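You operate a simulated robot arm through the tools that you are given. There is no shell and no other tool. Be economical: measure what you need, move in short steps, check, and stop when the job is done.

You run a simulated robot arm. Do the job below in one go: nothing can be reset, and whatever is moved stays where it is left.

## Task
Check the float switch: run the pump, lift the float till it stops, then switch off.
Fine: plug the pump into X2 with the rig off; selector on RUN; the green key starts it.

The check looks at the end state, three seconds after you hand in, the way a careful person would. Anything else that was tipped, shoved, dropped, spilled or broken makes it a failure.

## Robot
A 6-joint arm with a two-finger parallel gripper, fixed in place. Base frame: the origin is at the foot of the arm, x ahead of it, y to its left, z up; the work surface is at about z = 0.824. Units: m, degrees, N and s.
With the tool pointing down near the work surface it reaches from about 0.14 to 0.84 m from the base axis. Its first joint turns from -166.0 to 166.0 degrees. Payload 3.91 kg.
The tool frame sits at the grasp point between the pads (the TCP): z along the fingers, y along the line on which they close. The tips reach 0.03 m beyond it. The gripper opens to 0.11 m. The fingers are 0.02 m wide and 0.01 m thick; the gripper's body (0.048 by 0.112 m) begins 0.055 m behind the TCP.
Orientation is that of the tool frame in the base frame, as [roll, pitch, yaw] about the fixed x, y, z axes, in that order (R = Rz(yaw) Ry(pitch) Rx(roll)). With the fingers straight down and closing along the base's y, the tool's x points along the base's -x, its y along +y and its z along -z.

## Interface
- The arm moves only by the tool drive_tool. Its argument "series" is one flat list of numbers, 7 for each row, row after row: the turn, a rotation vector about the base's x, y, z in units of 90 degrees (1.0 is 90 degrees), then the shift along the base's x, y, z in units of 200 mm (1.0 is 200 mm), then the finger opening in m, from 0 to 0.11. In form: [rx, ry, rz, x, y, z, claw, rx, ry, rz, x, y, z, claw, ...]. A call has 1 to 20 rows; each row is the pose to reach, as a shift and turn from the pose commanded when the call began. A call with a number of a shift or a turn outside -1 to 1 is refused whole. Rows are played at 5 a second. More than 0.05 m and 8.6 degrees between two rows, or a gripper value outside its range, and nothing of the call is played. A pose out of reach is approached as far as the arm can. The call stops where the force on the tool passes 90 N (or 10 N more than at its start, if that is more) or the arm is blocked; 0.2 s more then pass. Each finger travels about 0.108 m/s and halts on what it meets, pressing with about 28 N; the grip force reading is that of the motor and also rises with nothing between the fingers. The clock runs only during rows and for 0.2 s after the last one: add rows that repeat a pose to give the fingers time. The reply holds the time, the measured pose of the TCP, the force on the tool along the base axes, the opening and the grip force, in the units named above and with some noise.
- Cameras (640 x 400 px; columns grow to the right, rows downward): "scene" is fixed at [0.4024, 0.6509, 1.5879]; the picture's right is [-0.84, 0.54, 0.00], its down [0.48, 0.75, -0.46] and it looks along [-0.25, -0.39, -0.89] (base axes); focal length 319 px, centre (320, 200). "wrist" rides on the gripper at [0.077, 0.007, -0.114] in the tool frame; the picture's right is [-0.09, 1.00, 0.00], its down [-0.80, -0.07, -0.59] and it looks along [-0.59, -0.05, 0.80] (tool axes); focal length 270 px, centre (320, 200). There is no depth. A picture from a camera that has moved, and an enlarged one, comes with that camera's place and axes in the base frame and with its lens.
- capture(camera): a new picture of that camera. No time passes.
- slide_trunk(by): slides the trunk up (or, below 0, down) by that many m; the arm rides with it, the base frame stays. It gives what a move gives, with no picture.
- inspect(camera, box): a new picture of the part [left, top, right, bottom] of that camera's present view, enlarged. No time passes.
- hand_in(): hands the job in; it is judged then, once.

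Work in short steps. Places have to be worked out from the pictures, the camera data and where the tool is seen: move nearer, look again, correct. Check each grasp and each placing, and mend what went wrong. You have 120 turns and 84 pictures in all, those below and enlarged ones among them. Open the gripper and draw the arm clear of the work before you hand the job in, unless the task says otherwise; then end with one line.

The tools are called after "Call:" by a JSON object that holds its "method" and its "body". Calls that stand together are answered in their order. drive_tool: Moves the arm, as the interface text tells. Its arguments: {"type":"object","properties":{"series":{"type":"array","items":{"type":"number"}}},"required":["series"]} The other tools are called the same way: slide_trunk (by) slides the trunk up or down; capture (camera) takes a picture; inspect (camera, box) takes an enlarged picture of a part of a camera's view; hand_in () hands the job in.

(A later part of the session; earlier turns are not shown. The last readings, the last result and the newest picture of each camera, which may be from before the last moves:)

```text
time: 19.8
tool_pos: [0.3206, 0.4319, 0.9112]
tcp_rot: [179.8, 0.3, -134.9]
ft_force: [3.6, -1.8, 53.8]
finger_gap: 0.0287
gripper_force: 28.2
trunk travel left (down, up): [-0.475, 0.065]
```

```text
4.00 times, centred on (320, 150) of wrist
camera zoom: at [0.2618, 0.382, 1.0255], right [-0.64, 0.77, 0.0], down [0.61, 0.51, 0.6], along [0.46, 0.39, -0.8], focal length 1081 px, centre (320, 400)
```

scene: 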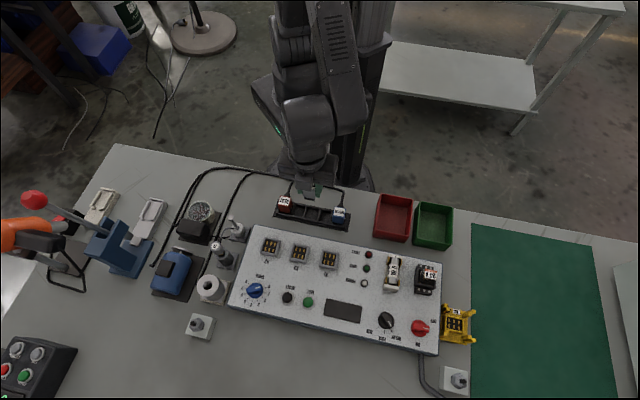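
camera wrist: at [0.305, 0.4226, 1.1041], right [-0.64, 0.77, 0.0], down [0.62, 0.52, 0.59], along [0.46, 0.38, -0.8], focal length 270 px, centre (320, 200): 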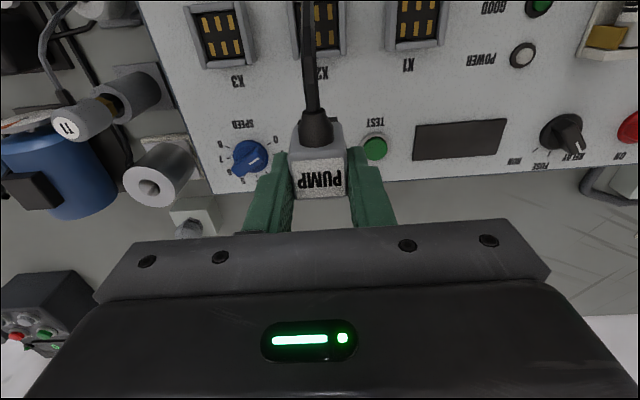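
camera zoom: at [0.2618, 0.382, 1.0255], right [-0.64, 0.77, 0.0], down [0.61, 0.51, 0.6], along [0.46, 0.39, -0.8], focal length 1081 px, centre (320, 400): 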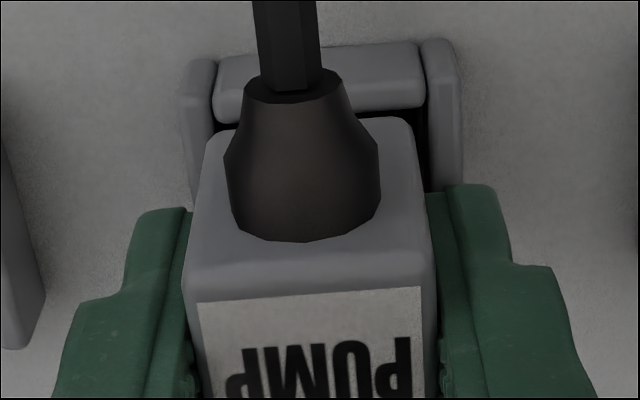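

54 N at z≈0.911 with ~3 mm slip: either seated or at a snap. I open the fingers, raise clear, and look at how deep and straight it sits.

Call:
{"method": "drive_tool", "body": {"series": [0, 0, 0, 0, 0, 0.02, 0.045, 0, 0, 0, 0, 0, 0.02, 0.06, 0, 0, 0, 0, 0, 0.15, 0.06, 0, 0, 0, 0, 0, 0.35, 0.06, 0, 0, 0, 0.12, 0.12, 0.5, 0.06, 0, 0, 0, 0.24, 0.24, 0.5, 0.06, 0, 0, 0, 0.24, 0.24, 0.5, 0.06]}}

Call:
{"method": "inspect", "body": {"camera": "wrist", "box": [200, 0, 440, 150]}}

Call:
{"method": "inspect", "body": {"camera": "scene", "box": [276, 230, 340, 270]}}

```text
time: 21.4
tool_pos: [0.3713, 0.4821, 1.0067]
tcp_rot: [-180.0, -0.1, -135.0]
ft_force: [-0.8, 0.0, 1.1]
finger_gap: 0.0599
gripper_force: 0.1
trunk travel left (down, up): [-0.475, 0.065]
```

```text
2.67 times, centred on (320, 75) of wrist
camera zoom: at [0.3133, 0.4339, 1.1215], right [-0.64, 0.77, 0.0], down [0.62, 0.52, 0.59], along [0.46, 0.38, -0.8], focal length 721 px, centre (320, 533)
```

zoom: 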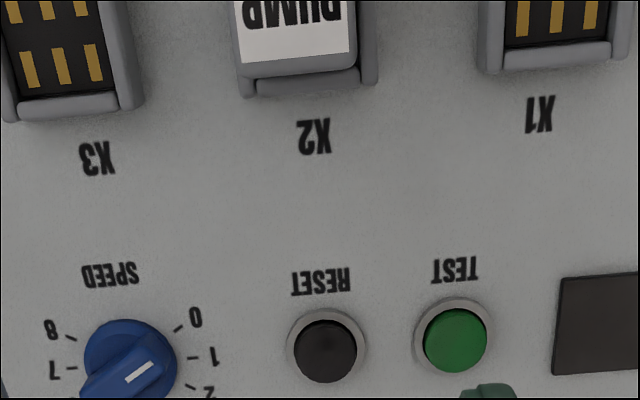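

```text
10.00 times, centred on (308, 250) of scene
camera zoom: at [0.4024, 0.6509, 1.5879], right [-0.84, 0.54, 0.0], down [0.48, 0.75, -0.46], along [-0.25, -0.39, -0.89], focal length 3194 px, centre (440, -300)
```

zoom: 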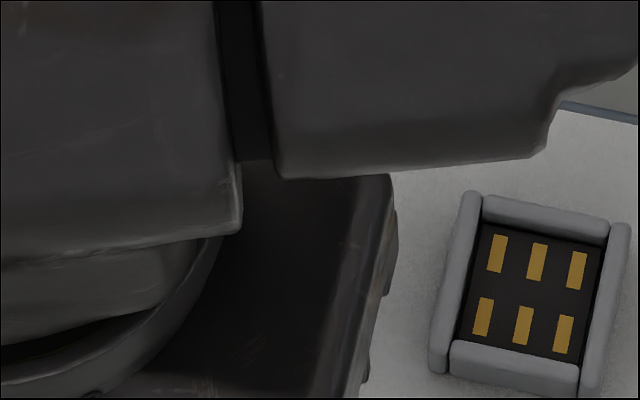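

The plug stands in X2, apparently straight. I move over the selector (≈(0.242, 0.654)) with the wrist turned +38° so the fingers straddle its bar, which also frees the scene view of X2.

Call:
{"method": "drive_tool", "body": {"series": [0, 0, 0.07, -0.107, 0.144, -0.0225, 0.06, 0, 0, 0.14, -0.213, 0.289, -0.045, 0.06, 0, 0, 0.211, -0.32, 0.433, -0.0675, 0.06, 0, 0, 0.281, -0.426, 0.577, -0.09, 0.06, 0, 0, 0.352, -0.533, 0.722, -0.1125, 0.06, 0, 0, 0.422, -0.639, 0.866, -0.135, 0.06, 0, 0, 0.422, -0.639, 0.866, -0.135, 0.06]}}

Call:
{"method": "capture", "body": {"camera": "wrist"}}

Call:
{"method": "inspect", "body": {"camera": "scene", "box": [260, 220, 356, 280]}}

```text
time: 23.0
tool_pos: [0.2411, 0.655, 0.98]
tcp_rot: [-179.9, 0.0, -96.9]
ft_force: [-0.7, 0.0, 0.5]
finger_gap: 0.0597
gripper_force: 0.0
trunk travel left (down, up): [-0.475, 0.065]
```

```text
36 pictures are left
camera wrist: at [0.2275, 0.5799, 1.0949], right [-0.98, 0.21, 0.0], down [0.17, 0.79, 0.59], along [0.12, 0.58, -0.8], focal length 270 px, centre (320, 200)
```

wrist: 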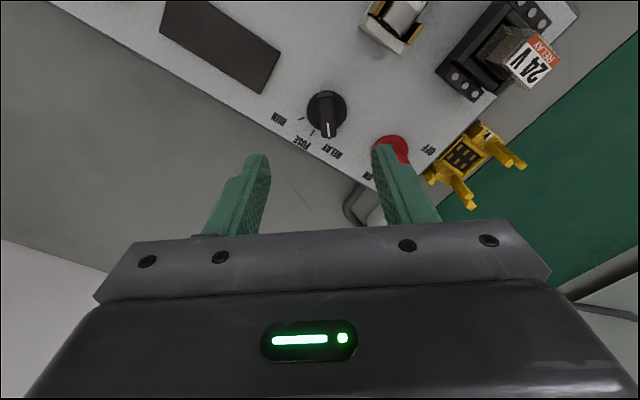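

```text
6.67 times, centred on (308, 250) of scene
camera zoom: at [0.4024, 0.6509, 1.5879], right [-0.84, 0.54, 0.0], down [0.48, 0.75, -0.46], along [-0.25, -0.39, -0.89], focal length 2129 px, centre (400, -133)
```

zoom: 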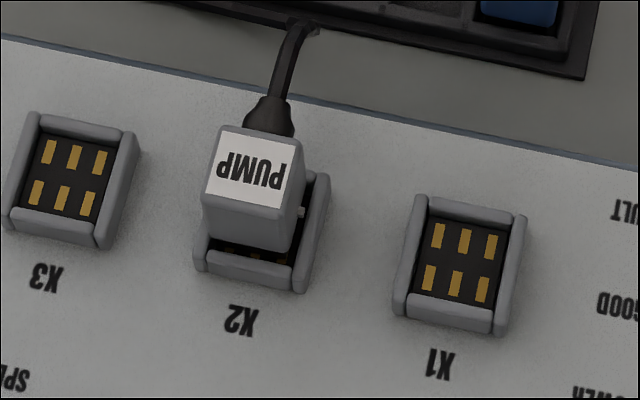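

The plug's black base is in the collar; I'll press it down from above before power-on to be sure. First the selector: I descend to see it between the open fingers.

Call:
{"method": "drive_tool", "body": {"series": [0, 0, 0, -0.02, -0.0225, -0.12, 0.05, 0, 0, 0, -0.02, -0.0225, -0.24, 0.05, 0, 0, 0, -0.02, -0.0225, -0.24, 0.05]}}

Call:
{"method": "capture", "body": {"camera": "wrist"}}

Call:
{"method": "inspect", "body": {"camera": "scene", "box": [346, 290, 442, 350]}}

```text
time: 23.8
tool_pos: [0.2398, 0.6488, 0.9329]
tcp_rot: [180.0, -0.1, -97.0]
ft_force: [-0.1, -0.3, -0.7]
finger_gap: 0.0503
gripper_force: 0.2
trunk travel left (down, up): [-0.475, 0.065]
```

```text
34 pictures are left
camera wrist: at [0.2241, 0.5748, 1.0482], right [-0.98, 0.21, 0.0], down [0.17, 0.79, 0.59], along [0.12, 0.58, -0.8], focal length 270 px, centre (320, 200)
```

wrist: 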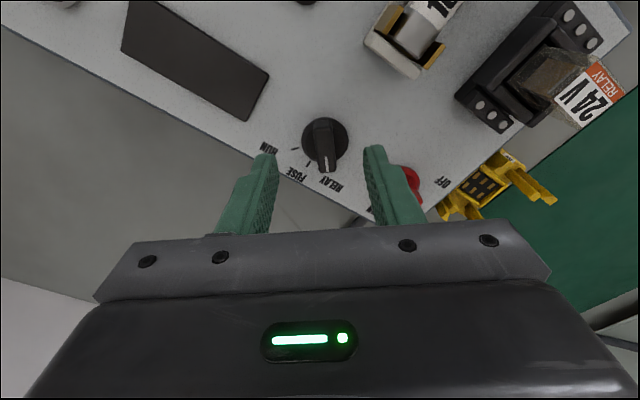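

```text
6.67 times, centred on (394, 320) of scene
camera zoom: at [0.4024, 0.6509, 1.5879], right [-0.84, 0.54, 0.0], down [0.48, 0.75, -0.46], along [-0.25, -0.39, -0.89], focal length 2129 px, centre (-173, -600)
```

zoom: 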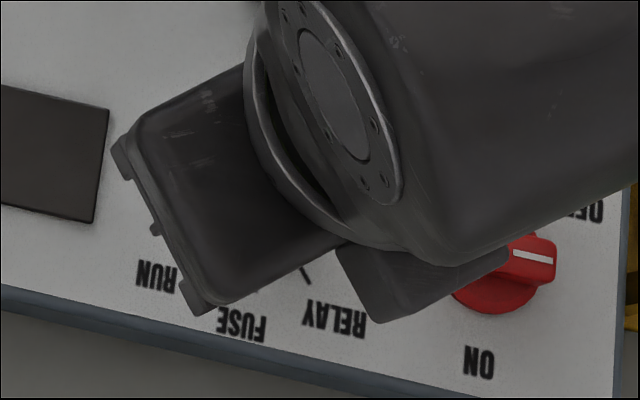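

The selector's bar lies between the fingers, aligned, about 2.5 mm off centre. I correct, descend to TCP z 0.905, and close on the bar.

Call:
{"method": "drive_tool", "body": {"series": [0, 0, 0, -0.0135, -0.006, -0.07, 0.05, 0, 0, 0, -0.0135, -0.006, -0.135, 0.05, 0, 0, 0, -0.0135, -0.006, -0.135, 0.03, 0, 0, 0, -0.0135, -0.006, -0.135, 0.005, 0, 0, 0, -0.0135, -0.006, -0.135, 0.005, 0, 0, 0, -0.0135, -0.006, -0.135, 0.005]}}

Call:
{"method": "capture", "body": {"camera": "wrist"}}

```text
time: 25.2
tool_pos: [0.2362, 0.6479, 0.9049]
tcp_rot: [180.0, -0.1, -97.0]
ft_force: [1.3, -3.4, -0.8]
finger_gap: 0.013
gripper_force: 45.2
trunk travel left (down, up): [-0.475, 0.065]
```

```text
32 pictures are left
camera wrist: at [0.2207, 0.5731, 1.0205], right [-0.98, 0.21, 0.0], down [0.17, 0.79, 0.59], along [0.12, 0.58, -0.8], focal length 270 px, centre (320, 200)
```

wrist: 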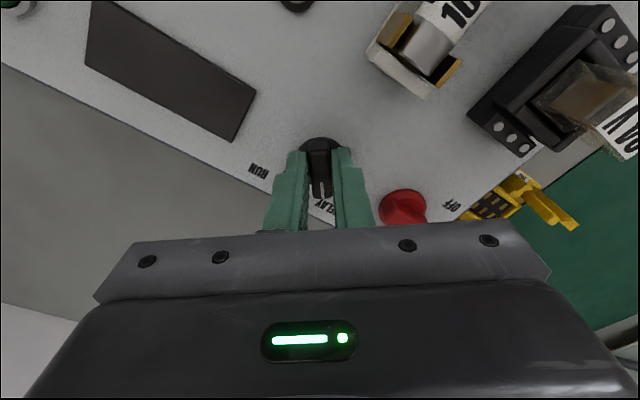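

The bar is gripped (13 mm) and centred. I turn it −80° (toward RUN) about the TCP.

Call:
{"method": "drive_tool", "body": {"series": [0, 0, -0.089, 0, 0, 0, 0.005, 0, 0, -0.178, 0, 0, 0, 0.005, 0, 0, -0.267, 0, 0, 0, 0.005, 0, 0, -0.356, 0, 0, 0, 0.005, 0, 0, -0.445, 0, 0, 0, 0.005, 0, 0, -0.534, 0, 0, 0, 0.005, 0, 0, -0.623, 0, 0, 0, 0.005, 0, 0, -0.712, 0, 0, 0, 0.005, 0, 0, -0.8, 0, 0, 0, 0.005, 0, 0, -0.889, 0, 0, 0, 0.005, 0, 0, -0.889, 0, 0, 0, 0.005]}}

Call:
{"method": "capture", "body": {"camera": "wrist"}}

```text
time: 27.6
tool_pos: [0.2306, 0.6527, 0.9056]
tcp_rot: [179.6, 0.3, -176.9]
ft_force: [-33.0, 42.1, 16.9]
finger_gap: 0.0129
gripper_force: 45.2
trunk travel left (down, up): [-0.475, 0.065]
```

```text
31 pictures are left
camera wrist: at [0.1536, 0.6562, 1.0201], right [0.03, 1.0, 0.01], down [0.8, -0.03, 0.6], along [0.6, -0.01, -0.8], focal length 270 px, centre (320, 200)
```

wrist: 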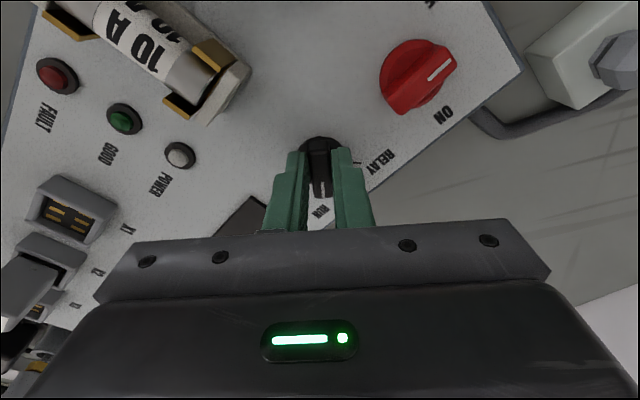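

The knob points to RUN now, though with some side force. I open and rise to release it, then check.

Call:
{"method": "drive_tool", "body": {"series": [0, 0, -0.889, -0.015, 0.015, 0, 0.013, 0, 0, -0.889, -0.02, 0.02, 0, 0.03, 0, 0, -0.889, -0.02, 0.02, 0, 0.045, 0, 0, -0.889, -0.02, 0.02, 0.15, 0.05, 0, 0, -0.889, -0.02, 0.02, 0.3, 0.05, 0, 0, -0.889, -0.02, 0.02, 0.3, 0.05]}}

Call:
{"method": "capture", "body": {"camera": "wrist"}}

```text
refused: row 1 steps farther than a row can; nothing moved
```

```text
30 pictures are left
camera wrist: at [0.1536, 0.6562, 1.0201], right [0.03, 1.0, 0.01], down [0.8, -0.03, 0.6], along [0.6, -0.01, -0.8], focal length 270 px, centre (320, 200)
```

wrist: 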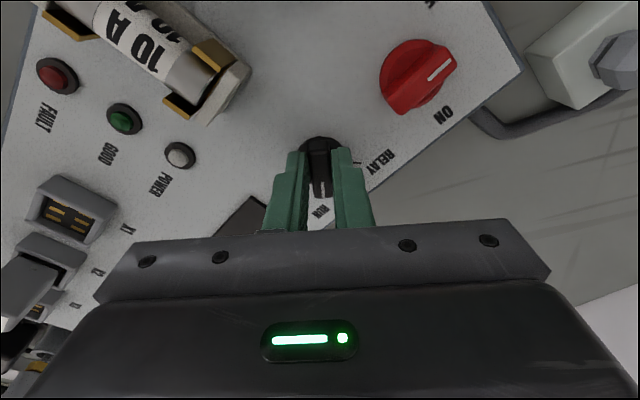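

Turns are relative to the present pose, so I repeat with zero turn.

Call:
{"method": "drive_tool", "body": {"series": [0, 0, 0, -0.02, 0.02, 0, 0.013, 0, 0, 0, -0.02, 0.02, 0, 0.03, 0, 0, 0, -0.02, 0.02, 0, 0.045, 0, 0, 0, -0.02, 0.02, 0.15, 0.05, 0, 0, 0, -0.02, 0.02, 0.35, 0.05, 0, 0, 0, -0.02, 0.02, 0.35, 0.05]}}

Call:
{"method": "capture", "body": {"camera": "wrist"}}

```text
time: 29.0
tool_pos: [0.2301, 0.6516, 0.9742]
tcp_rot: [179.9, 0.0, -177.0]
ft_force: [0.0, 0.1, -0.6]
finger_gap: 0.0503
gripper_force: 0.0
trunk travel left (down, up): [-0.475, 0.065]
```

```text
29 pictures are left
camera wrist: at [0.1534, 0.6548, 1.089], right [0.04, 1.0, 0.0], down [0.8, -0.03, 0.59], along [0.59, -0.02, -0.8], focal length 270 px, centre (320, 200)
```

wrist: 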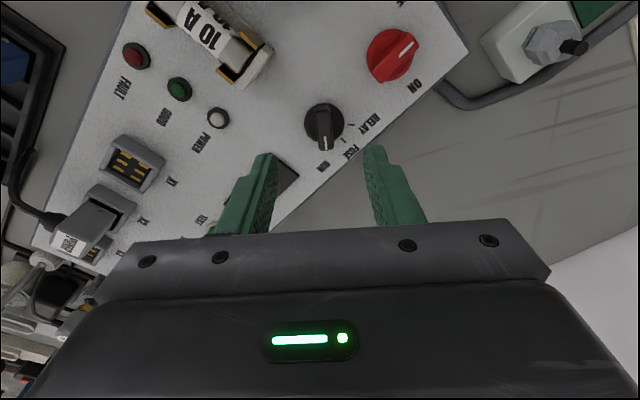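

Selector is on RUN. Now, with the rig still off, I go back over the PUMP plug with fingers closed to press it home.

Call:
{"method": "drive_tool", "body": {"series": [0, 0, 0.093, 0.08, -0.2, 0.02, 0.02, 0, 0, 0.186, 0.16, -0.4, 0.04, 0.0, 0, 0, 0.279, 0.24, -0.6, 0.06, 0.0, 0, 0, 0.372, 0.32, -0.8, 0.08, 0.0, 0, 0, 0.465, 0.4, -1.0, 0.08, 0.0, 0, 0, 0.465, 0.4, -1.0, 0.08, 0.0]}}

Call:
{"method": "drive_tool", "body": {"series": [0, 0, 0, 0.03, -0.1365, -0.05, 0, 0, 0, 0, 0.03, -0.1365, -0.1, 0, 0, 0, 0, 0.03, -0.1365, -0.1, 0]}}

Call:
{"method": "inspect", "body": {"camera": "wrist", "box": [200, 70, 440, 220]}}

```text
time: 30.4
tool_pos: [0.3085, 0.4539, 0.9884]
tcp_rot: [179.9, 0.1, -135.1]
ft_force: [0.0, -0.7, -1.5]
finger_gap: 0.0
gripper_force: 27.8
trunk travel left (down, up): [-0.475, 0.065]
```

```text
time: 31.2
tool_pos: [0.3161, 0.4267, 0.9684]
tcp_rot: [179.9, -0.1, -135.2]
ft_force: [0.3, -0.3, -0.3]
finger_gap: 0.0
gripper_force: 28.2
trunk travel left (down, up): [-0.475, 0.065]
```

```text
2.67 times, centred on (320, 145) of wrist
camera zoom: at [0.2576, 0.3778, 1.083], right [-0.64, 0.77, 0.0], down [0.62, 0.51, 0.59], along [0.46, 0.38, -0.8], focal length 721 px, centre (320, 347)
```

zoom: 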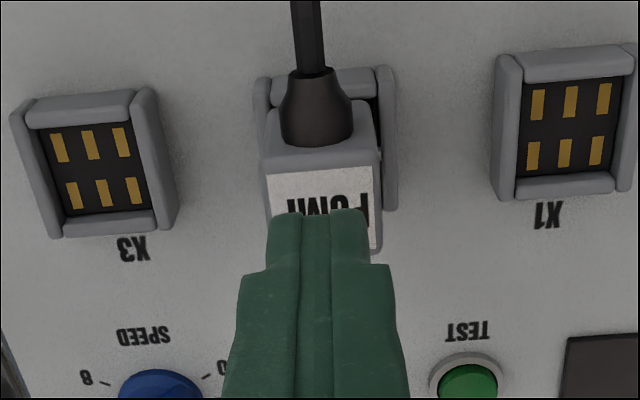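

Closed fingertips are over the label. I press down slowly, watching force and travel.

Call:
{"method": "drive_tool", "body": {"series": [0, 0, 0, 0, 0, -0.06, 0, 0, 0, 0, 0, 0, -0.1, 0, 0, 0, 0, 0, 0, -0.115, 0, 0, 0, 0, 0, 0, -0.13, 0, 0, 0, 0, 0, 0, -0.145, 0, 0, 0, 0, 0, 0, -0.145, 0]}}

```text
time: 32.6
tool_pos: [0.317, 0.4276, 0.9517]
tcp_rot: [179.7, 1.3, -135.0]
ft_force: [-5.5, -7.9, 43.1]
finger_gap: 0.0
gripper_force: 28.0
trunk travel left (down, up): [-0.475, 0.065]
stopped in row 6: the force on the tool passed its limit (the readings are from after the stop); the commanded pose is now the measured one
```

It met a hard stop at tip z≈0.922 (over 90 N). I raise and look at the plug from both cameras.

Call:
{"method": "drive_tool", "body": {"series": [0, 0, 0, 0, 0, 0.1, 0, 0, 0, 0, 0, 0, 0.3, 0.02, 0, 0, 0, 0.1, 0.1, 0.4, 0.05, 0, 0, 0, 0.2, 0.2, 0.4, 0.05, 0, 0, 0, 0.2, 0.2, 0.4, 0.05]}}

Call:
{"method": "capture", "body": {"camera": "wrist"}}

```text
time: 33.8
tool_pos: [0.3595, 0.4717, 1.0279]
tcp_rot: [179.8, 0.8, -135.2]
ft_force: [0.1, -0.4, 0.4]
finger_gap: 0.05
gripper_force: 0.1
trunk travel left (down, up): [-0.475, 0.065]
```

```text
27 pictures are left
camera wrist: at [0.3002, 0.4209, 1.1409], right [-0.64, 0.77, 0.0], down [0.61, 0.51, 0.61], along [0.46, 0.39, -0.8], focal length 270 px, centre (320, 200)
```

wrist: 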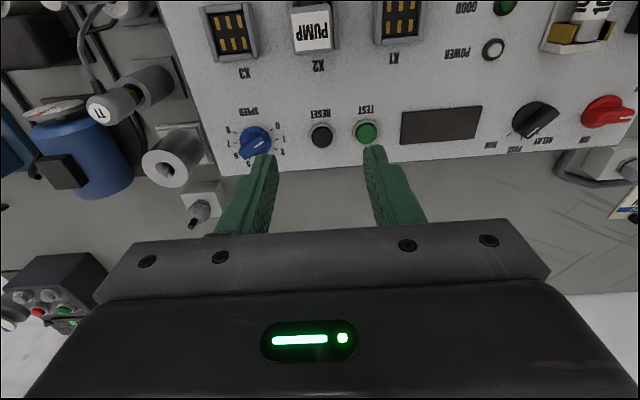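

The plug sits straight in line. I go to the red main switch (≈(0.187, 0.703)), turning the wrist +90° so the fingers straddle its bar.

Call:
{"method": "drive_tool", "body": {"series": [0, 0, 0.091, -0.073, 0.09, 0, 0.05, 0, 0, 0.182, -0.146, 0.18, 0, 0.05, 0, 0, 0.273, -0.22, 0.27, 0, 0.05, 0, 0, 0.364, -0.29, 0.36, 0, 0.05, 0, 0, 0.455, -0.365, 0.45, 0, 0.05, 0, 0, 0.546, -0.438, 0.54, 0, 0.05, 0, 0, 0.637, -0.51, 0.63, 0, 0.05, 0, 0, 0.728, -0.585, 0.72, 0, 0.05, 0, 0, 0.819, -0.657, 0.81, 0, 0.05, 0, 0, 0.91, -0.73, 0.9, 0, 0.05, 0, 0, 1.0, -0.8, 1.0, 0, 0.05, 0, 0, 1.0, -0.8, 1.0, 0, 0.05]}}

Call:
{"method": "drive_tool", "body": {"series": [-0.0063, -0.0063, 0, -0.03, 0.08, -0.13, 0.05, -0.0063, -0.0063, 0, -0.0625, 0.159, -0.265, 0.05, -0.0063, -0.0063, 0, -0.0625, 0.159, -0.265, 0.05]}}

Call:
{"method": "capture", "body": {"camera": "wrist"}}

```text
time: 36.4
tool_pos: [0.2001, 0.6688, 1.0267]
tcp_rot: [179.7, 0.8, -45.0]
ft_force: [0.4, -0.6, 0.6]
finger_gap: 0.0499
gripper_force: 0.1
trunk travel left (down, up): [-0.475, 0.065]
```

```text
time: 37.2
tool_pos: [0.1875, 0.7, 0.9742]
tcp_rot: [179.8, 0.1, -45.1]
ft_force: [0.1, -0.3, 0.3]
finger_gap: 0.0502
gripper_force: 0.1
trunk travel left (down, up): [-0.475, 0.065]
```

```text
26 pictures are left
camera wrist: at [0.2391, 0.6418, 1.0889], right [-0.77, -0.64, 0.0], down [-0.51, 0.62, 0.59], along [-0.38, 0.45, -0.8], focal length 270 px, centre (320, 200)
```

wrist: 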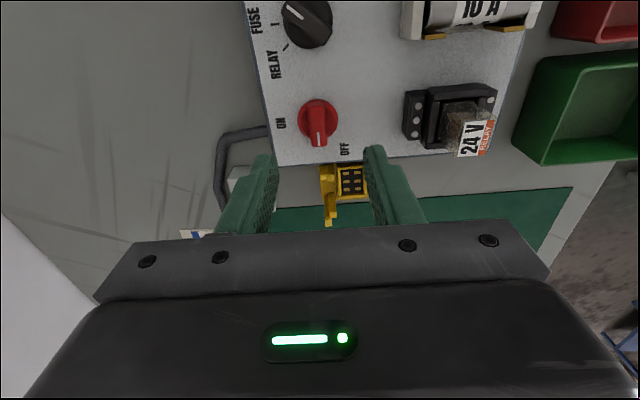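

The red knob is centred between the fingers, bar aligned. I descend to z 0.905 and close on it.

Call:
{"method": "drive_tool", "body": {"series": [0, 0, 0, -0.005, 0.005, -0.15, 0.05, 0, 0, 0, -0.005, 0.005, -0.28, 0.05, 0, 0, 0, -0.005, 0.005, -0.35, 0.05, 0, 0, 0, -0.005, 0.005, -0.35, 0.03, 0, 0, 0, -0.005, 0.005, -0.35, 0.005, 0, 0, 0, -0.005, 0.005, -0.35, 0.005, 0, 0, 0, -0.005, 0.005, -0.35, 0.005]}}

Call:
{"method": "capture", "body": {"camera": "wrist"}}

```text
time: 38.8
tool_pos: [0.1869, 0.704, 0.9042]
tcp_rot: [179.9, 0.1, -45.1]
ft_force: [14.6, 20.3, 1.3]
finger_gap: 0.013
gripper_force: 44.9
trunk travel left (down, up): [-0.475, 0.065]
```

```text
25 pictures are left
camera wrist: at [0.2375, 0.6457, 1.0185], right [-0.77, -0.64, 0.0], down [-0.51, 0.62, 0.6], along [-0.38, 0.46, -0.8], focal length 270 px, centre (320, 200)
```

wrist: 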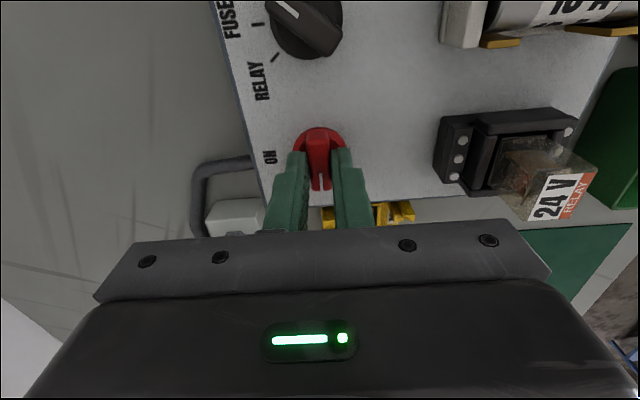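

Gripped; a 25 N side force tells me the axis is ~2.5 mm toward +n. I correct that and turn −90° to ON.

Call:
{"method": "drive_tool", "body": {"series": [0, 0, 0, 0.0125, 0.0055, 0, 0.005, 0, 0, -0.09, 0.0125, 0.0055, 0, 0.005, 0, 0, -0.18, 0.0125, 0.0055, 0, 0.005, 0, 0, -0.27, 0.0125, 0.0055, 0, 0.005, 0, 0, -0.36, 0.0125, 0.0055, 0, 0.005, 0, 0, -0.45, 0.0125, 0.0055, 0, 0.005, 0, 0, -0.54, 0.0125, 0.0055, 0, 0.005, 0, 0, -0.63, 0.0125, 0.0055, 0, 0.005, 0, 0, -0.72, 0.0125, 0.0055, 0, 0.005, 0, 0, -0.81, 0.0125, 0.0055, 0, 0.005, 0, 0, -0.9, 0.0125, 0.0055, 0, 0.005, 0, 0, -0.98, 0.0125, 0.0055, 0, 0.005, 0, 0, -0.98, 0.0125, 0.0055, 0, 0.005]}}

Call:
{"method": "capture", "body": {"camera": "wrist"}}

```text
time: 41.6
tool_pos: [0.1862, 0.7038, 0.9041]
tcp_rot: [180.0, -0.1, -133.3]
ft_force: [-2.1, 12.1, 3.2]
finger_gap: 0.013
gripper_force: 45.2
trunk travel left (down, up): [-0.475, 0.065]
```

```text
24 pictures are left
camera wrist: at [0.131, 0.6536, 1.0187], right [-0.66, 0.75, 0.0], down [0.6, 0.53, 0.59], along [0.44, 0.39, -0.81], focal length 270 px, centre (320, 200)
```

wrist: 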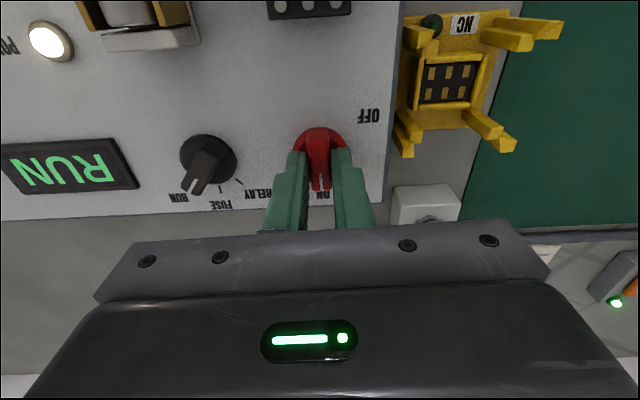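

Power lamp is lit and the display reads RUN. I release, rise, and move with closed fingers above the green TEST key.

Call:
{"method": "drive_tool", "body": {"series": [0, 0, 0, 0, 0, 0, 0.03, 0, 0, 0, 0, 0, 0, 0.045, 0, 0, 0, 0, 0, 0.15, 0.05, 0, 0, 0, 0, 0, 0.35, 0.05, 0, 0, 0, 0.16, -0.16, 0.35, 0.03, 0, 0, 0, 0.32, -0.32, 0.35, 0.01, 0, 0, 0, 0.48, -0.48, 0.35, 0, 0, 0, 0, 0.64, -0.64, 0.35, 0, 0, 0, 0, 0.8, -0.8, 0.35, 0, 0, 0, 0, 0.845, -0.855, 0.35, 0, 0, 0, 0, 0.845, -0.855, 0.35, 0]}}

Call:
{"method": "capture", "body": {"camera": "wrist"}}

```text
time: 44.0
tool_pos: [0.356, 0.5318, 0.9752]
tcp_rot: [179.8, 0.0, -133.2]
ft_force: [0.6, 0.0, -0.5]
finger_gap: 0.0002
gripper_force: 28.4
trunk travel left (down, up): [-0.475, 0.065]
```

```text
23 pictures are left
camera wrist: at [0.2989, 0.481, 1.0893], right [-0.67, 0.75, 0.0], down [0.6, 0.53, 0.59], along [0.44, 0.4, -0.8], focal length 270 px, centre (320, 200)
```

wrist: 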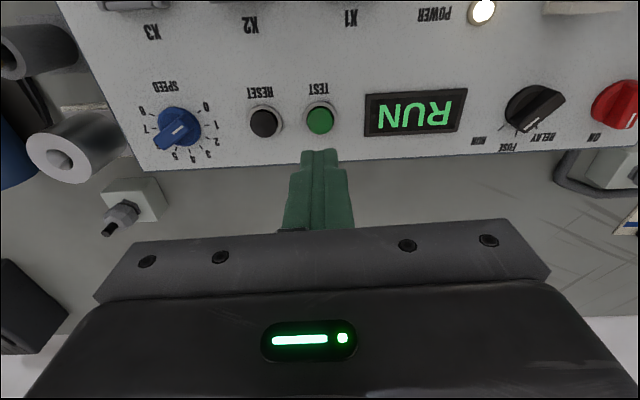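

TEST lies exactly below the tip. I press it down in small steps and come back up.

Call:
{"method": "drive_tool", "body": {"series": [0, 0, 0, 0, 0, -0.15, 0, 0, 0, 0, 0, 0, -0.3, 0, 0, 0, 0, 0, 0, -0.345, 0, 0, 0, 0, 0, 0, -0.365, 0, 0, 0, 0, 0, 0, -0.38, 0, 0, 0, 0, 0, 0, -0.39, 0]}}

Call:
{"method": "capture", "body": {"camera": "wrist"}}

```text
time: 45.4
tool_pos: [0.3551, 0.5322, 0.899]
tcp_rot: [179.8, 0.3, -133.2]
ft_force: [-1.8, 4.4, 18.3]
finger_gap: 0.0
gripper_force: 27.9
trunk travel left (down, up): [-0.475, 0.065]
```

```text
22 pictures are left
camera wrist: at [0.298, 0.4809, 1.0129], right [-0.67, 0.75, 0.0], down [0.6, 0.53, 0.6], along [0.44, 0.4, -0.8], focal length 270 px, centre (320, 200)
```

wrist: 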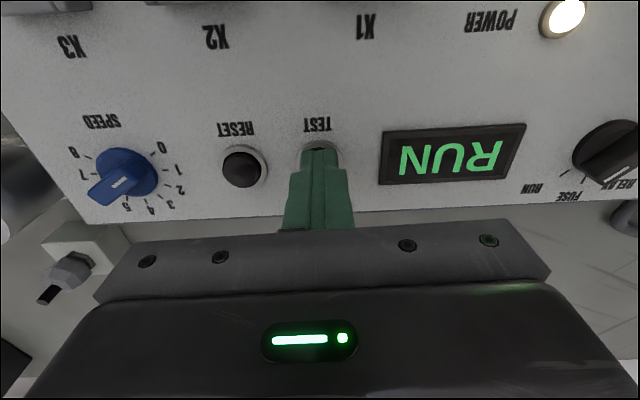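

18 N on the key. I rise and look at the pump and lamps.

Call:
{"method": "drive_tool", "body": {"series": [0, 0, 0, 0, 0, 0.1, 0, 0, 0, 0, 0, 0, 0.3, 0, 0, 0, 0, 0, 0, 0.5, 0, 0, 0, 0, 0, 0, 0.5, 0]}}

Call:
{"method": "inspect", "body": {"camera": "scene", "box": [160, 180, 256, 240]}}

Call:
{"method": "capture", "body": {"camera": "wrist"}}

```text
time: 46.4
tool_pos: [0.3523, 0.5326, 0.9991]
tcp_rot: [179.8, -0.1, -133.3]
ft_force: [0.0, 0.1, -0.9]
finger_gap: 0.0002
gripper_force: 27.6
trunk travel left (down, up): [-0.475, 0.065]
```

```text
6.67 times, centred on (208, 210) of scene
camera zoom: at [0.4024, 0.6509, 1.5879], right [-0.84, 0.54, 0.0], down [0.48, 0.75, -0.46], along [-0.25, -0.39, -0.89], focal length 2129 px, centre (1067, 133)
```

zoom: 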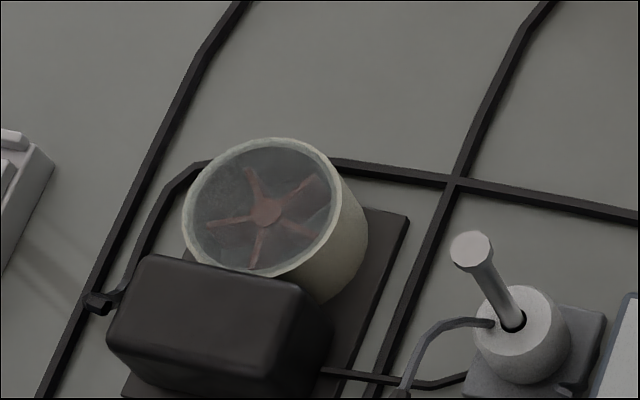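

```text
20 pictures are left
camera wrist: at [0.2968, 0.4823, 1.1136], right [-0.67, 0.75, 0.0], down [0.6, 0.53, 0.59], along [0.44, 0.4, -0.8], focal length 270 px, centre (320, 200)
```

wrist: 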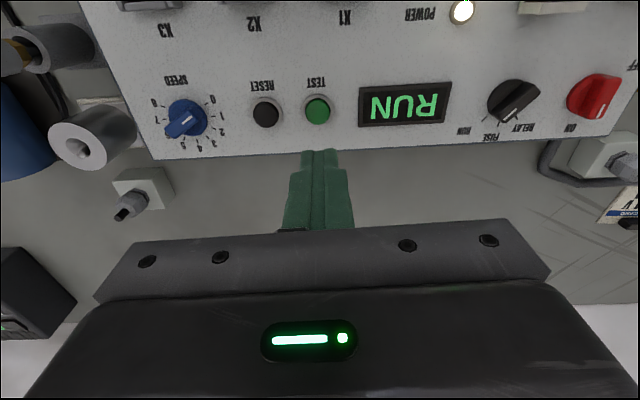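

Power is on with RUN shown. I'll now go over the float, turning the wrist so the fingers clear the panel edge and the cable, and compare the impeller on arrival.

Call:
{"method": "drive_tool", "body": {"series": [0, 0, -0.0856, 0.02, -0.095, 0, 0.01, 0, 0, -0.171, 0.04, -0.19, 0, 0.03, 0, 0, -0.257, 0.06, -0.285, 0, 0.05, 0, 0, -0.342, 0.08, -0.38, 0, 0.06, 0, 0, -0.428, 0.1, -0.475, 0, 0.06, 0, 0, -0.514, 0.12, -0.57, 0, 0.06, 0, 0, -0.6, 0.14, -0.665, 0, 0.06, 0, 0, -0.685, 0.16, -0.76, 0, 0.06, 0, 0, -0.77, 0.18, -0.855, 0, 0.06, 0, 0, -0.856, 0.2, -0.95, 0, 0.06, 0, 0, -0.856, 0.2, -0.95, 0, 0.06]}}

Call:
{"method": "drive_tool", "body": {"series": [0, 0, 0, 0.032, -0.138, -0.04, 0.06, 0, 0, 0, 0.065, -0.277, -0.085, 0.06, 0, 0, 0, 0.065, -0.277, -0.085, 0.06]}}

Call:
{"method": "capture", "body": {"camera": "wrist"}}

Call:
{"method": "inspect", "body": {"camera": "scene", "box": [160, 180, 256, 240]}}

```text
time: 48.8
tool_pos: [0.3965, 0.3402, 0.9979]
tcp_rot: [179.8, 0.0, 149.6]
ft_force: [-0.2, 0.3, 0.0]
finger_gap: 0.06
gripper_force: 0.0
trunk travel left (down, up): [-0.475, 0.065]
```

```text
time: 49.6
tool_pos: [0.4092, 0.2836, 0.9799]
tcp_rot: [179.8, 0.0, 149.8]
ft_force: [-0.6, -0.3, 0.5]
finger_gap: 0.06
gripper_force: 0.0
trunk travel left (down, up): [-0.475, 0.065]
```

```text
19 pictures are left
camera wrist: at [0.3461, 0.3296, 1.0952], right [0.58, 0.82, 0.0], down [0.65, -0.47, 0.59], along [0.49, -0.34, -0.8], focal length 270 px, centre (320, 200)
```

wrist: 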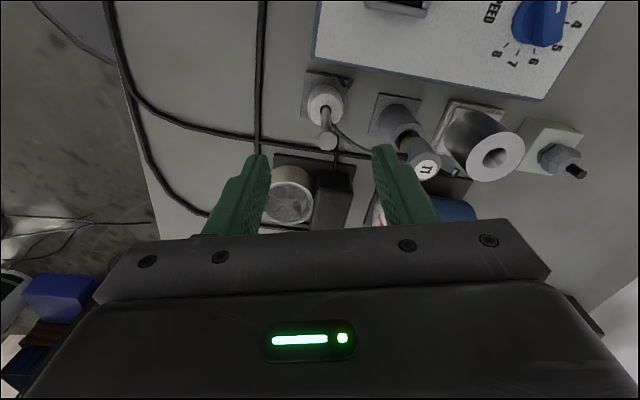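

```text
6.67 times, centred on (208, 210) of scene
camera zoom: at [0.4024, 0.6509, 1.5879], right [-0.84, 0.54, 0.0], down [0.48, 0.75, -0.46], along [-0.25, -0.39, -0.89], focal length 2129 px, centre (1067, 133)
```

zoom: 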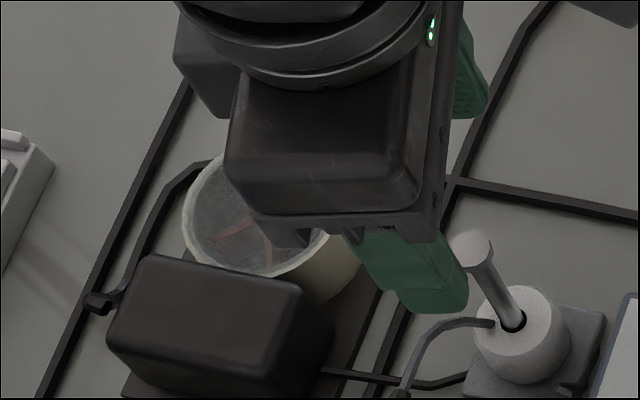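

Blades changed position between shots: the pump runs. The stem is ~3–4 mm off centre between the fingers; I shift and descend part-way around it.

Call:
{"method": "drive_tool", "body": {"series": [0, 0, 0, 0.0075, 0.013, -0.1, 0.06, 0, 0, 0, 0.0075, 0.013, -0.225, 0.06, 0, 0, 0, 0.0075, 0.013, -0.225, 0.06]}}

Call:
{"method": "inspect", "body": {"camera": "wrist", "box": [200, 70, 440, 220]}}

Call:
{"method": "inspect", "body": {"camera": "scene", "box": [190, 190, 270, 240]}}

```text
time: 50.4
tool_pos: [0.4128, 0.2883, 0.9363]
tcp_rot: [179.8, 0.0, 149.7]
ft_force: [0.5, 0.1, 0.0]
finger_gap: 0.0599
gripper_force: 0.0
trunk travel left (down, up): [-0.475, 0.065]
```

```text
2.67 times, centred on (320, 145) of wrist
camera zoom: at [0.3496, 0.3334, 1.0508], right [0.58, 0.82, 0.0], down [0.65, -0.47, 0.59], along [0.49, -0.34, -0.8], focal length 721 px, centre (320, 347)
```

zoom: 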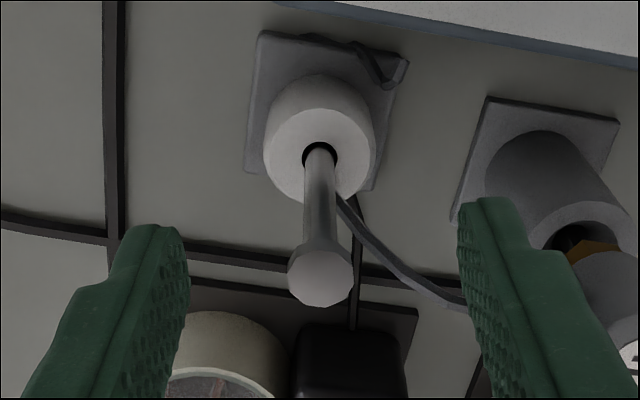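

```text
8.00 times, centred on (230, 215) of scene
camera zoom: at [0.4024, 0.6509, 1.5879], right [-0.84, 0.54, 0.0], down [0.48, 0.75, -0.46], along [-0.25, -0.39, -0.89], focal length 2555 px, centre (1040, 80)
```

zoom: 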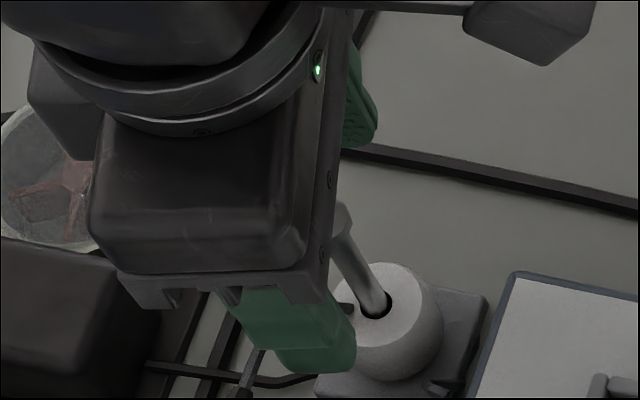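

Pump is spinning. Triangulating gives ring top z≈0.862, stem cap z≈0.926, axis 3 mm off. I correct, descend to TCP z 0.878 and close on the ring.

Call:
{"method": "drive_tool", "body": {"series": [0, 0, 0, -0.015, 0.003, -0.1, 0.056, 0, 0, 0, -0.015, 0.003, -0.2, 0.056, 0, 0, 0, -0.015, 0.003, -0.29, 0.056, 0, 0, 0, -0.015, 0.003, -0.29, 0.056]}}

Call:
{"method": "drive_tool", "body": {"series": [0, 0, 0, 0, 0, 0, 0.045, 0, 0, 0, 0, 0, 0, 0.03, 0, 0, 0, 0, 0, 0, 0.025, 0, 0, 0, 0, 0, 0, 0.025]}}

Call:
{"method": "capture", "body": {"camera": "wrist"}}

```text
time: 51.4
tool_pos: [0.4082, 0.2887, 0.8759]
tcp_rot: [179.9, 0.0, 149.7]
ft_force: [0.5, -0.2, -0.1]
finger_gap: 0.0561
gripper_force: 0.0
trunk travel left (down, up): [-0.475, 0.065]
```

```text
time: 52.4
tool_pos: [0.4091, 0.2898, 0.8768]
tcp_rot: [179.7, 0.0, 149.7]
ft_force: [2.6, 5.3, 0.5]
finger_gap: 0.0297
gripper_force: 44.9
trunk travel left (down, up): [-0.475, 0.065]
```

```text
15 pictures are left
camera wrist: at [0.3467, 0.3351, 0.9911], right [0.58, 0.82, 0.0], down [0.65, -0.47, 0.59], along [0.49, -0.34, -0.8], focal length 270 px, centre (320, 200)
```

wrist: 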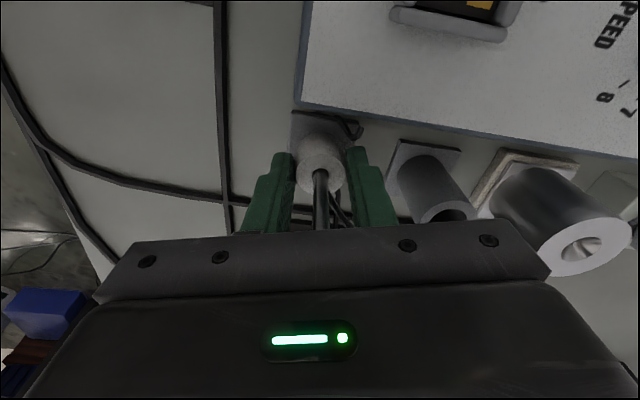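

Ring gripped (30 mm). I lift it 15 mm, watching the force, then check the pump.

Call:
{"method": "drive_tool", "body": {"series": [0, 0, 0, 0, 0, 0.02, 0.025, 0, 0, 0, 0, 0, 0.04, 0.025, 0, 0, 0, 0, 0, 0.06, 0.025, 0, 0, 0, 0, 0, 0.075, 0.025, 0, 0, 0, 0, 0, 0.075, 0.025, 0, 0, 0, 0, 0, 0.075, 0.025, 0, 0, 0, 0, 0, 0.075, 0.025]}}

Call:
{"method": "inspect", "body": {"camera": "scene", "box": [170, 190, 250, 240]}}

```text
time: 54.0
tool_pos: [0.4088, 0.2901, 0.8925]
tcp_rot: [179.8, 0.0, 149.7]
ft_force: [-1.2, 3.4, -0.3]
finger_gap: 0.0294
gripper_force: 45.1
trunk travel left (down, up): [-0.475, 0.065]
```

```text
8.00 times, centred on (210, 215) of scene
camera zoom: at [0.4024, 0.6509, 1.5879], right [-0.84, 0.54, 0.0], down [0.48, 0.75, -0.46], along [-0.25, -0.39, -0.89], focal length 2555 px, centre (1200, 80)
```

zoom: 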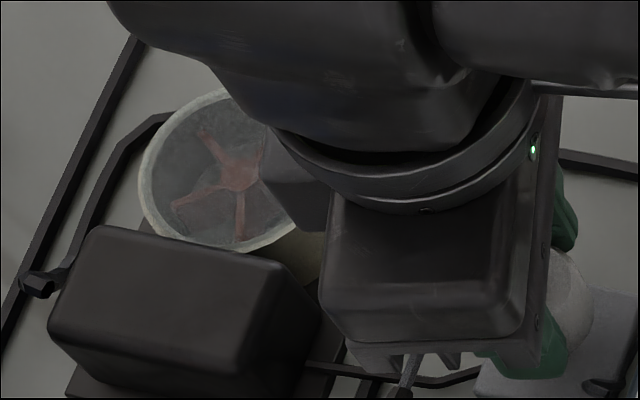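

I wait 0.7 s in place and take the same view again to compare the blades.

Call:
{"method": "drive_tool", "body": {"series": [0, 0, 0, 0, 0, 0, 0.025, 0, 0, 0, 0, 0, 0, 0.025, 0, 0, 0, 0, 0, 0, 0.025]}}

Call:
{"method": "inspect", "body": {"camera": "scene", "box": [170, 190, 250, 240]}}

```text
time: 54.8
tool_pos: [0.4087, 0.2908, 0.8913]
tcp_rot: [179.8, 0.0, 149.7]
ft_force: [-4.4, 2.6, -0.5]
finger_gap: 0.0294
gripper_force: 44.8
trunk travel left (down, up): [-0.475, 0.065]
```

```text
8.00 times, centred on (210, 215) of scene
camera zoom: at [0.4024, 0.6509, 1.5879], right [-0.84, 0.54, 0.0], down [0.48, 0.75, -0.46], along [-0.25, -0.39, -0.89], focal length 2555 px, centre (1200, 80)
```

zoom: 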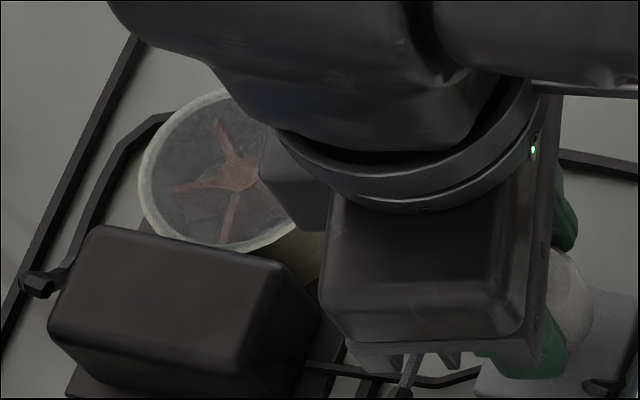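

Still turning. I lift another 12 mm in small steps.

Call:
{"method": "drive_tool", "body": {"series": [0, 0, 0, 0, 0, 0.015, 0.025, 0, 0, 0, 0, 0, 0.03, 0.025, 0, 0, 0, 0, 0, 0.045, 0.025, 0, 0, 0, 0, 0, 0.06, 0.025, 0, 0, 0, 0, 0, 0.06, 0.025, 0, 0, 0, 0, 0, 0.06, 0.025, 0, 0, 0, 0, 0, 0.06, 0.025, 0, 0, 0, 0, 0, 0.06, 0.025]}}

Call:
{"method": "inspect", "body": {"camera": "scene", "box": [170, 190, 250, 240]}}

Call:
{"method": "drive_tool", "body": {"series": [0, 0, 0, 0, 0, 0, 0.025, 0, 0, 0, 0, 0, 0, 0.025]}}

Call:
{"method": "inspect", "body": {"camera": "scene", "box": [170, 190, 250, 240]}}

```text
time: 56.6
tool_pos: [0.4089, 0.2903, 0.9014]
tcp_rot: [179.7, -0.1, 149.7]
ft_force: [6.9, 4.4, -0.4]
finger_gap: 0.0295
gripper_force: 45.5
trunk travel left (down, up): [-0.475, 0.065]
```

```text
8.00 times, centred on (210, 215) of scene
camera zoom: at [0.4024, 0.6509, 1.5879], right [-0.84, 0.54, 0.0], down [0.48, 0.75, -0.46], along [-0.25, -0.39, -0.89], focal length 2555 px, centre (1200, 80)
```

zoom: 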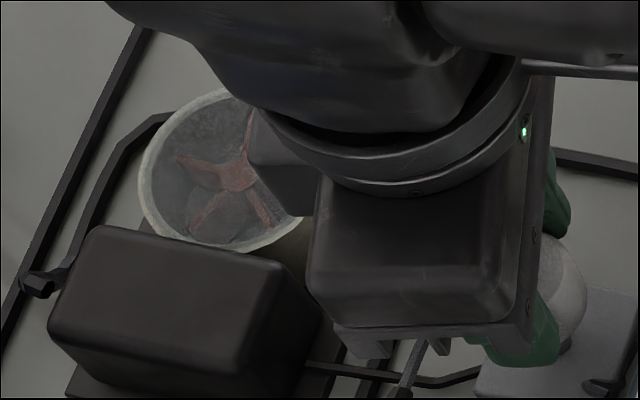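

```text
time: 57.2
tool_pos: [0.4086, 0.2901, 0.9016]
tcp_rot: [179.8, 0.0, 149.8]
ft_force: [8.7, 5.4, -0.3]
finger_gap: 0.0295
gripper_force: 45.0
trunk travel left (down, up): [-0.475, 0.065]
```

```text
8.00 times, centred on (210, 215) of scene
camera zoom: at [0.4024, 0.6509, 1.5879], right [-0.84, 0.54, 0.0], down [0.48, 0.75, -0.46], along [-0.25, -0.39, -0.89], focal length 2555 px, centre (1200, 80)
```

zoom: 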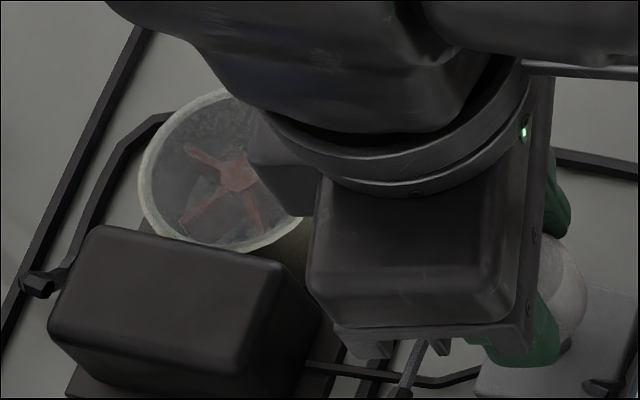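

Still turning (float now ~25 mm up). I raise in 6 mm calls, watching for a vertical force.

Call:
{"method": "drive_tool", "body": {"series": [0, 0, 0, 0, 0, 0.015, 0.025, 0, 0, 0, 0, 0, 0.03, 0.025, 0, 0, 0, 0, 0, 0.03, 0.025]}}

Call:
{"method": "drive_tool", "body": {"series": [0, 0, 0, 0, 0, 0.015, 0.025, 0, 0, 0, 0, 0, 0.03, 0.025, 0, 0, 0, 0, 0, 0.03, 0.025]}}

```text
time: 58.0
tool_pos: [0.4094, 0.2901, 0.9066]
tcp_rot: [179.8, 0.0, 149.6]
ft_force: [8.0, 4.5, -0.2]
finger_gap: 0.0296
gripper_force: 45.2
trunk travel left (down, up): [-0.475, 0.065]
```

```text
time: 58.8
tool_pos: [0.4092, 0.2892, 0.9136]
tcp_rot: [179.9, 0.0, 149.7]
ft_force: [8.5, 2.6, 0.1]
finger_gap: 0.0295
gripper_force: 45.0
trunk travel left (down, up): [-0.475, 0.065]
```

No stop yet at ~37 mm. One wrist picture shows where the ring is on the stem, one scene picture starts a comparison.

Call:
{"method": "inspect", "body": {"camera": "scene", "box": [170, 190, 250, 240]}}

Call:
{"method": "drive_tool", "body": {"series": [0, 0, 0, 0, 0, 0, 0.025, 0, 0, 0, 0, 0, 0, 0.025]}}

Call:
{"method": "inspect", "body": {"camera": "scene", "box": [170, 190, 250, 240]}}

```text
8.00 times, centred on (210, 215) of scene
camera zoom: at [0.4024, 0.6509, 1.5879], right [-0.84, 0.54, 0.0], down [0.48, 0.75, -0.46], along [-0.25, -0.39, -0.89], focal length 2555 px, centre (1200, 80)
```

zoom: 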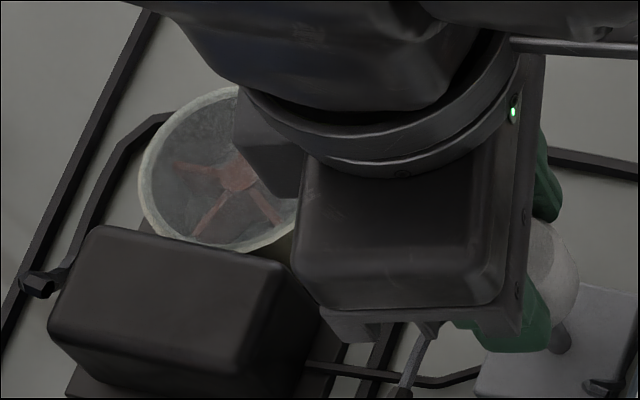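

```text
time: 59.4
tool_pos: [0.4088, 0.2895, 0.9128]
tcp_rot: [179.8, 0.0, 149.7]
ft_force: [8.4, 0.3, 0.4]
finger_gap: 0.0299
gripper_force: 45.3
trunk travel left (down, up): [-0.475, 0.065]
```

```text
8.00 times, centred on (210, 215) of scene
camera zoom: at [0.4024, 0.6509, 1.5879], right [-0.84, 0.54, 0.0], down [0.48, 0.75, -0.46], along [-0.25, -0.39, -0.89], focal length 2555 px, centre (1200, 80)
```

zoom: 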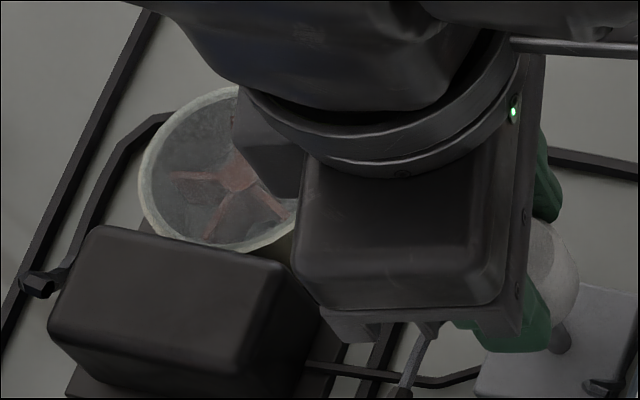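

The blades moved only slightly. I wait 1 s more and compare again.

Call:
{"method": "drive_tool", "body": {"series": [0, 0, 0, 0, 0, 0, 0.025, 0, 0, 0, 0, 0, 0, 0.025, 0, 0, 0, 0, 0, 0, 0.025, 0, 0, 0, 0, 0, 0, 0.025, 0, 0, 0, 0, 0, 0, 0.025]}}

Call:
{"method": "inspect", "body": {"camera": "scene", "box": [170, 190, 250, 240]}}

```text
time: 60.6
tool_pos: [0.4088, 0.2905, 0.914]
tcp_rot: [179.8, 0.0, 149.8]
ft_force: [7.6, 0.7, 0.5]
finger_gap: 0.0298
gripper_force: 44.7
trunk travel left (down, up): [-0.475, 0.065]
```

```text
8.00 times, centred on (210, 215) of scene
camera zoom: at [0.4024, 0.6509, 1.5879], right [-0.84, 0.54, 0.0], down [0.48, 0.75, -0.46], along [-0.25, -0.39, -0.89], focal length 2555 px, centre (1200, 80)
```

zoom: 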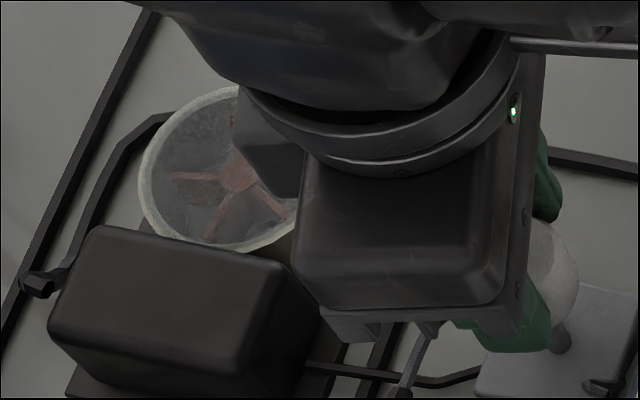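

Identical frames: the pump has stopped with the float raised. I lower the float gently back, release it and rise.

Call:
{"method": "drive_tool", "body": {"series": [0, 0, 0, 0, 0, -0.05, 0.025, 0, 0, 0, 0, 0, -0.1, 0.025, 0, 0, 0, 0, 0, -0.15, 0.025, 0, 0, 0, 0, 0, -0.19, 0.025, 0, 0, 0, 0, 0, -0.19, 0.04, 0, 0, 0, 0, 0, -0.19, 0.056, 0, 0, 0, 0, 0, -0.19, 0.056, 0, 0, 0, 0, 0, 0.0, 0.056, 0, 0, 0, 0, 0, 0.2, 0.056, 0, 0, 0, 0, 0, 0.4, 0.056, 0, 0, 0, 0, 0, 0.4, 0.056]}}

```text
time: 63.0
tool_pos: [0.4103, 0.29, 0.997]
tcp_rot: [179.8, -0.1, 149.6]
ft_force: [-0.3, -0.2, -1.3]
finger_gap: 0.056
gripper_force: 0.1
trunk travel left (down, up): [-0.475, 0.065]
```

Now back to the red switch with the wrist turned back to the ON-bar orientation.

Call:
{"method": "drive_tool", "body": {"series": [0, 0, 0.0856, -0.055, 0.095, 0, 0.05, 0, 0, 0.171, -0.11, 0.19, 0, 0.05, 0, 0, 0.257, -0.165, 0.285, 0, 0.05, 0, 0, 0.342, -0.22, 0.38, 0, 0.05, 0, 0, 0.428, -0.275, 0.475, 0, 0.05, 0, 0, 0.514, -0.33, 0.57, 0, 0.05, 0, 0, 0.6, -0.385, 0.665, 0, 0.05, 0, 0, 0.685, -0.44, 0.76, 0, 0.05, 0, 0, 0.77, -0.495, 0.855, 0, 0.05, 0, 0, 0.856, -0.55, 0.95, 0, 0.05]}}

Call:
{"method": "drive_tool", "body": {"series": [0, 0, 0, -0.11, 0.19, 0, 0.05, 0, 0, 0, -0.22, 0.38, 0, 0.05, 0, 0, 0, -0.33, 0.57, 0, 0.05, 0, 0, 0, -0.44, 0.76, 0, 0.05, 0, 0, 0, -0.55, 0.95, 0, 0.05, 0, 0, 0, -0.55, 0.95, 0, 0.05]}}

Call:
{"method": "drive_tool", "body": {"series": [0, 0, 0, -0.02, 0.17, -0.11, 0.05, 0, 0, 0, -0.02, 0.17, -0.11, 0.05, 0, 0, 0, -0.02, 0.17, -0.11, 0.05]}}

Call:
{"method": "capture", "body": {"camera": "wrist"}}

```text
time: 65.2
tool_pos: [0.2967, 0.4796, 0.997]
tcp_rot: [179.9, 0.0, -133.1]
ft_force: [0.1, -0.3, 0.6]
finger_gap: 0.0499
gripper_force: 0.0
trunk travel left (down, up): [-0.475, 0.065]
```

```text
time: 66.6
tool_pos: [0.1878, 0.6691, 0.9955]
tcp_rot: [179.7, 0.0, -133.4]
ft_force: [0.8, 0.7, -0.7]
finger_gap: 0.0503
gripper_force: 0.1
trunk travel left (down, up): [-0.475, 0.065]
```

```text
time: 67.4
tool_pos: [0.1827, 0.7027, 0.9723]
tcp_rot: [179.9, 0.0, -133.2]
ft_force: [0.6, 0.7, -0.7]
finger_gap: 0.0501
gripper_force: 0.0
trunk travel left (down, up): [-0.475, 0.065]
```

```text
7 pictures are left
camera wrist: at [0.1258, 0.6523, 1.087], right [-0.67, 0.75, 0.0], down [0.6, 0.53, 0.59], along [0.44, 0.4, -0.8], focal length 270 px, centre (320, 200)
```

wrist: 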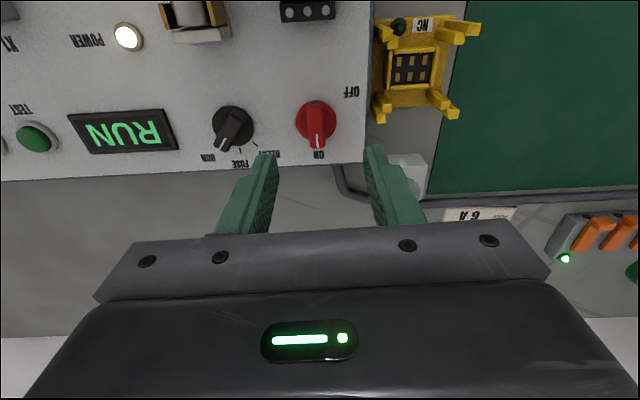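

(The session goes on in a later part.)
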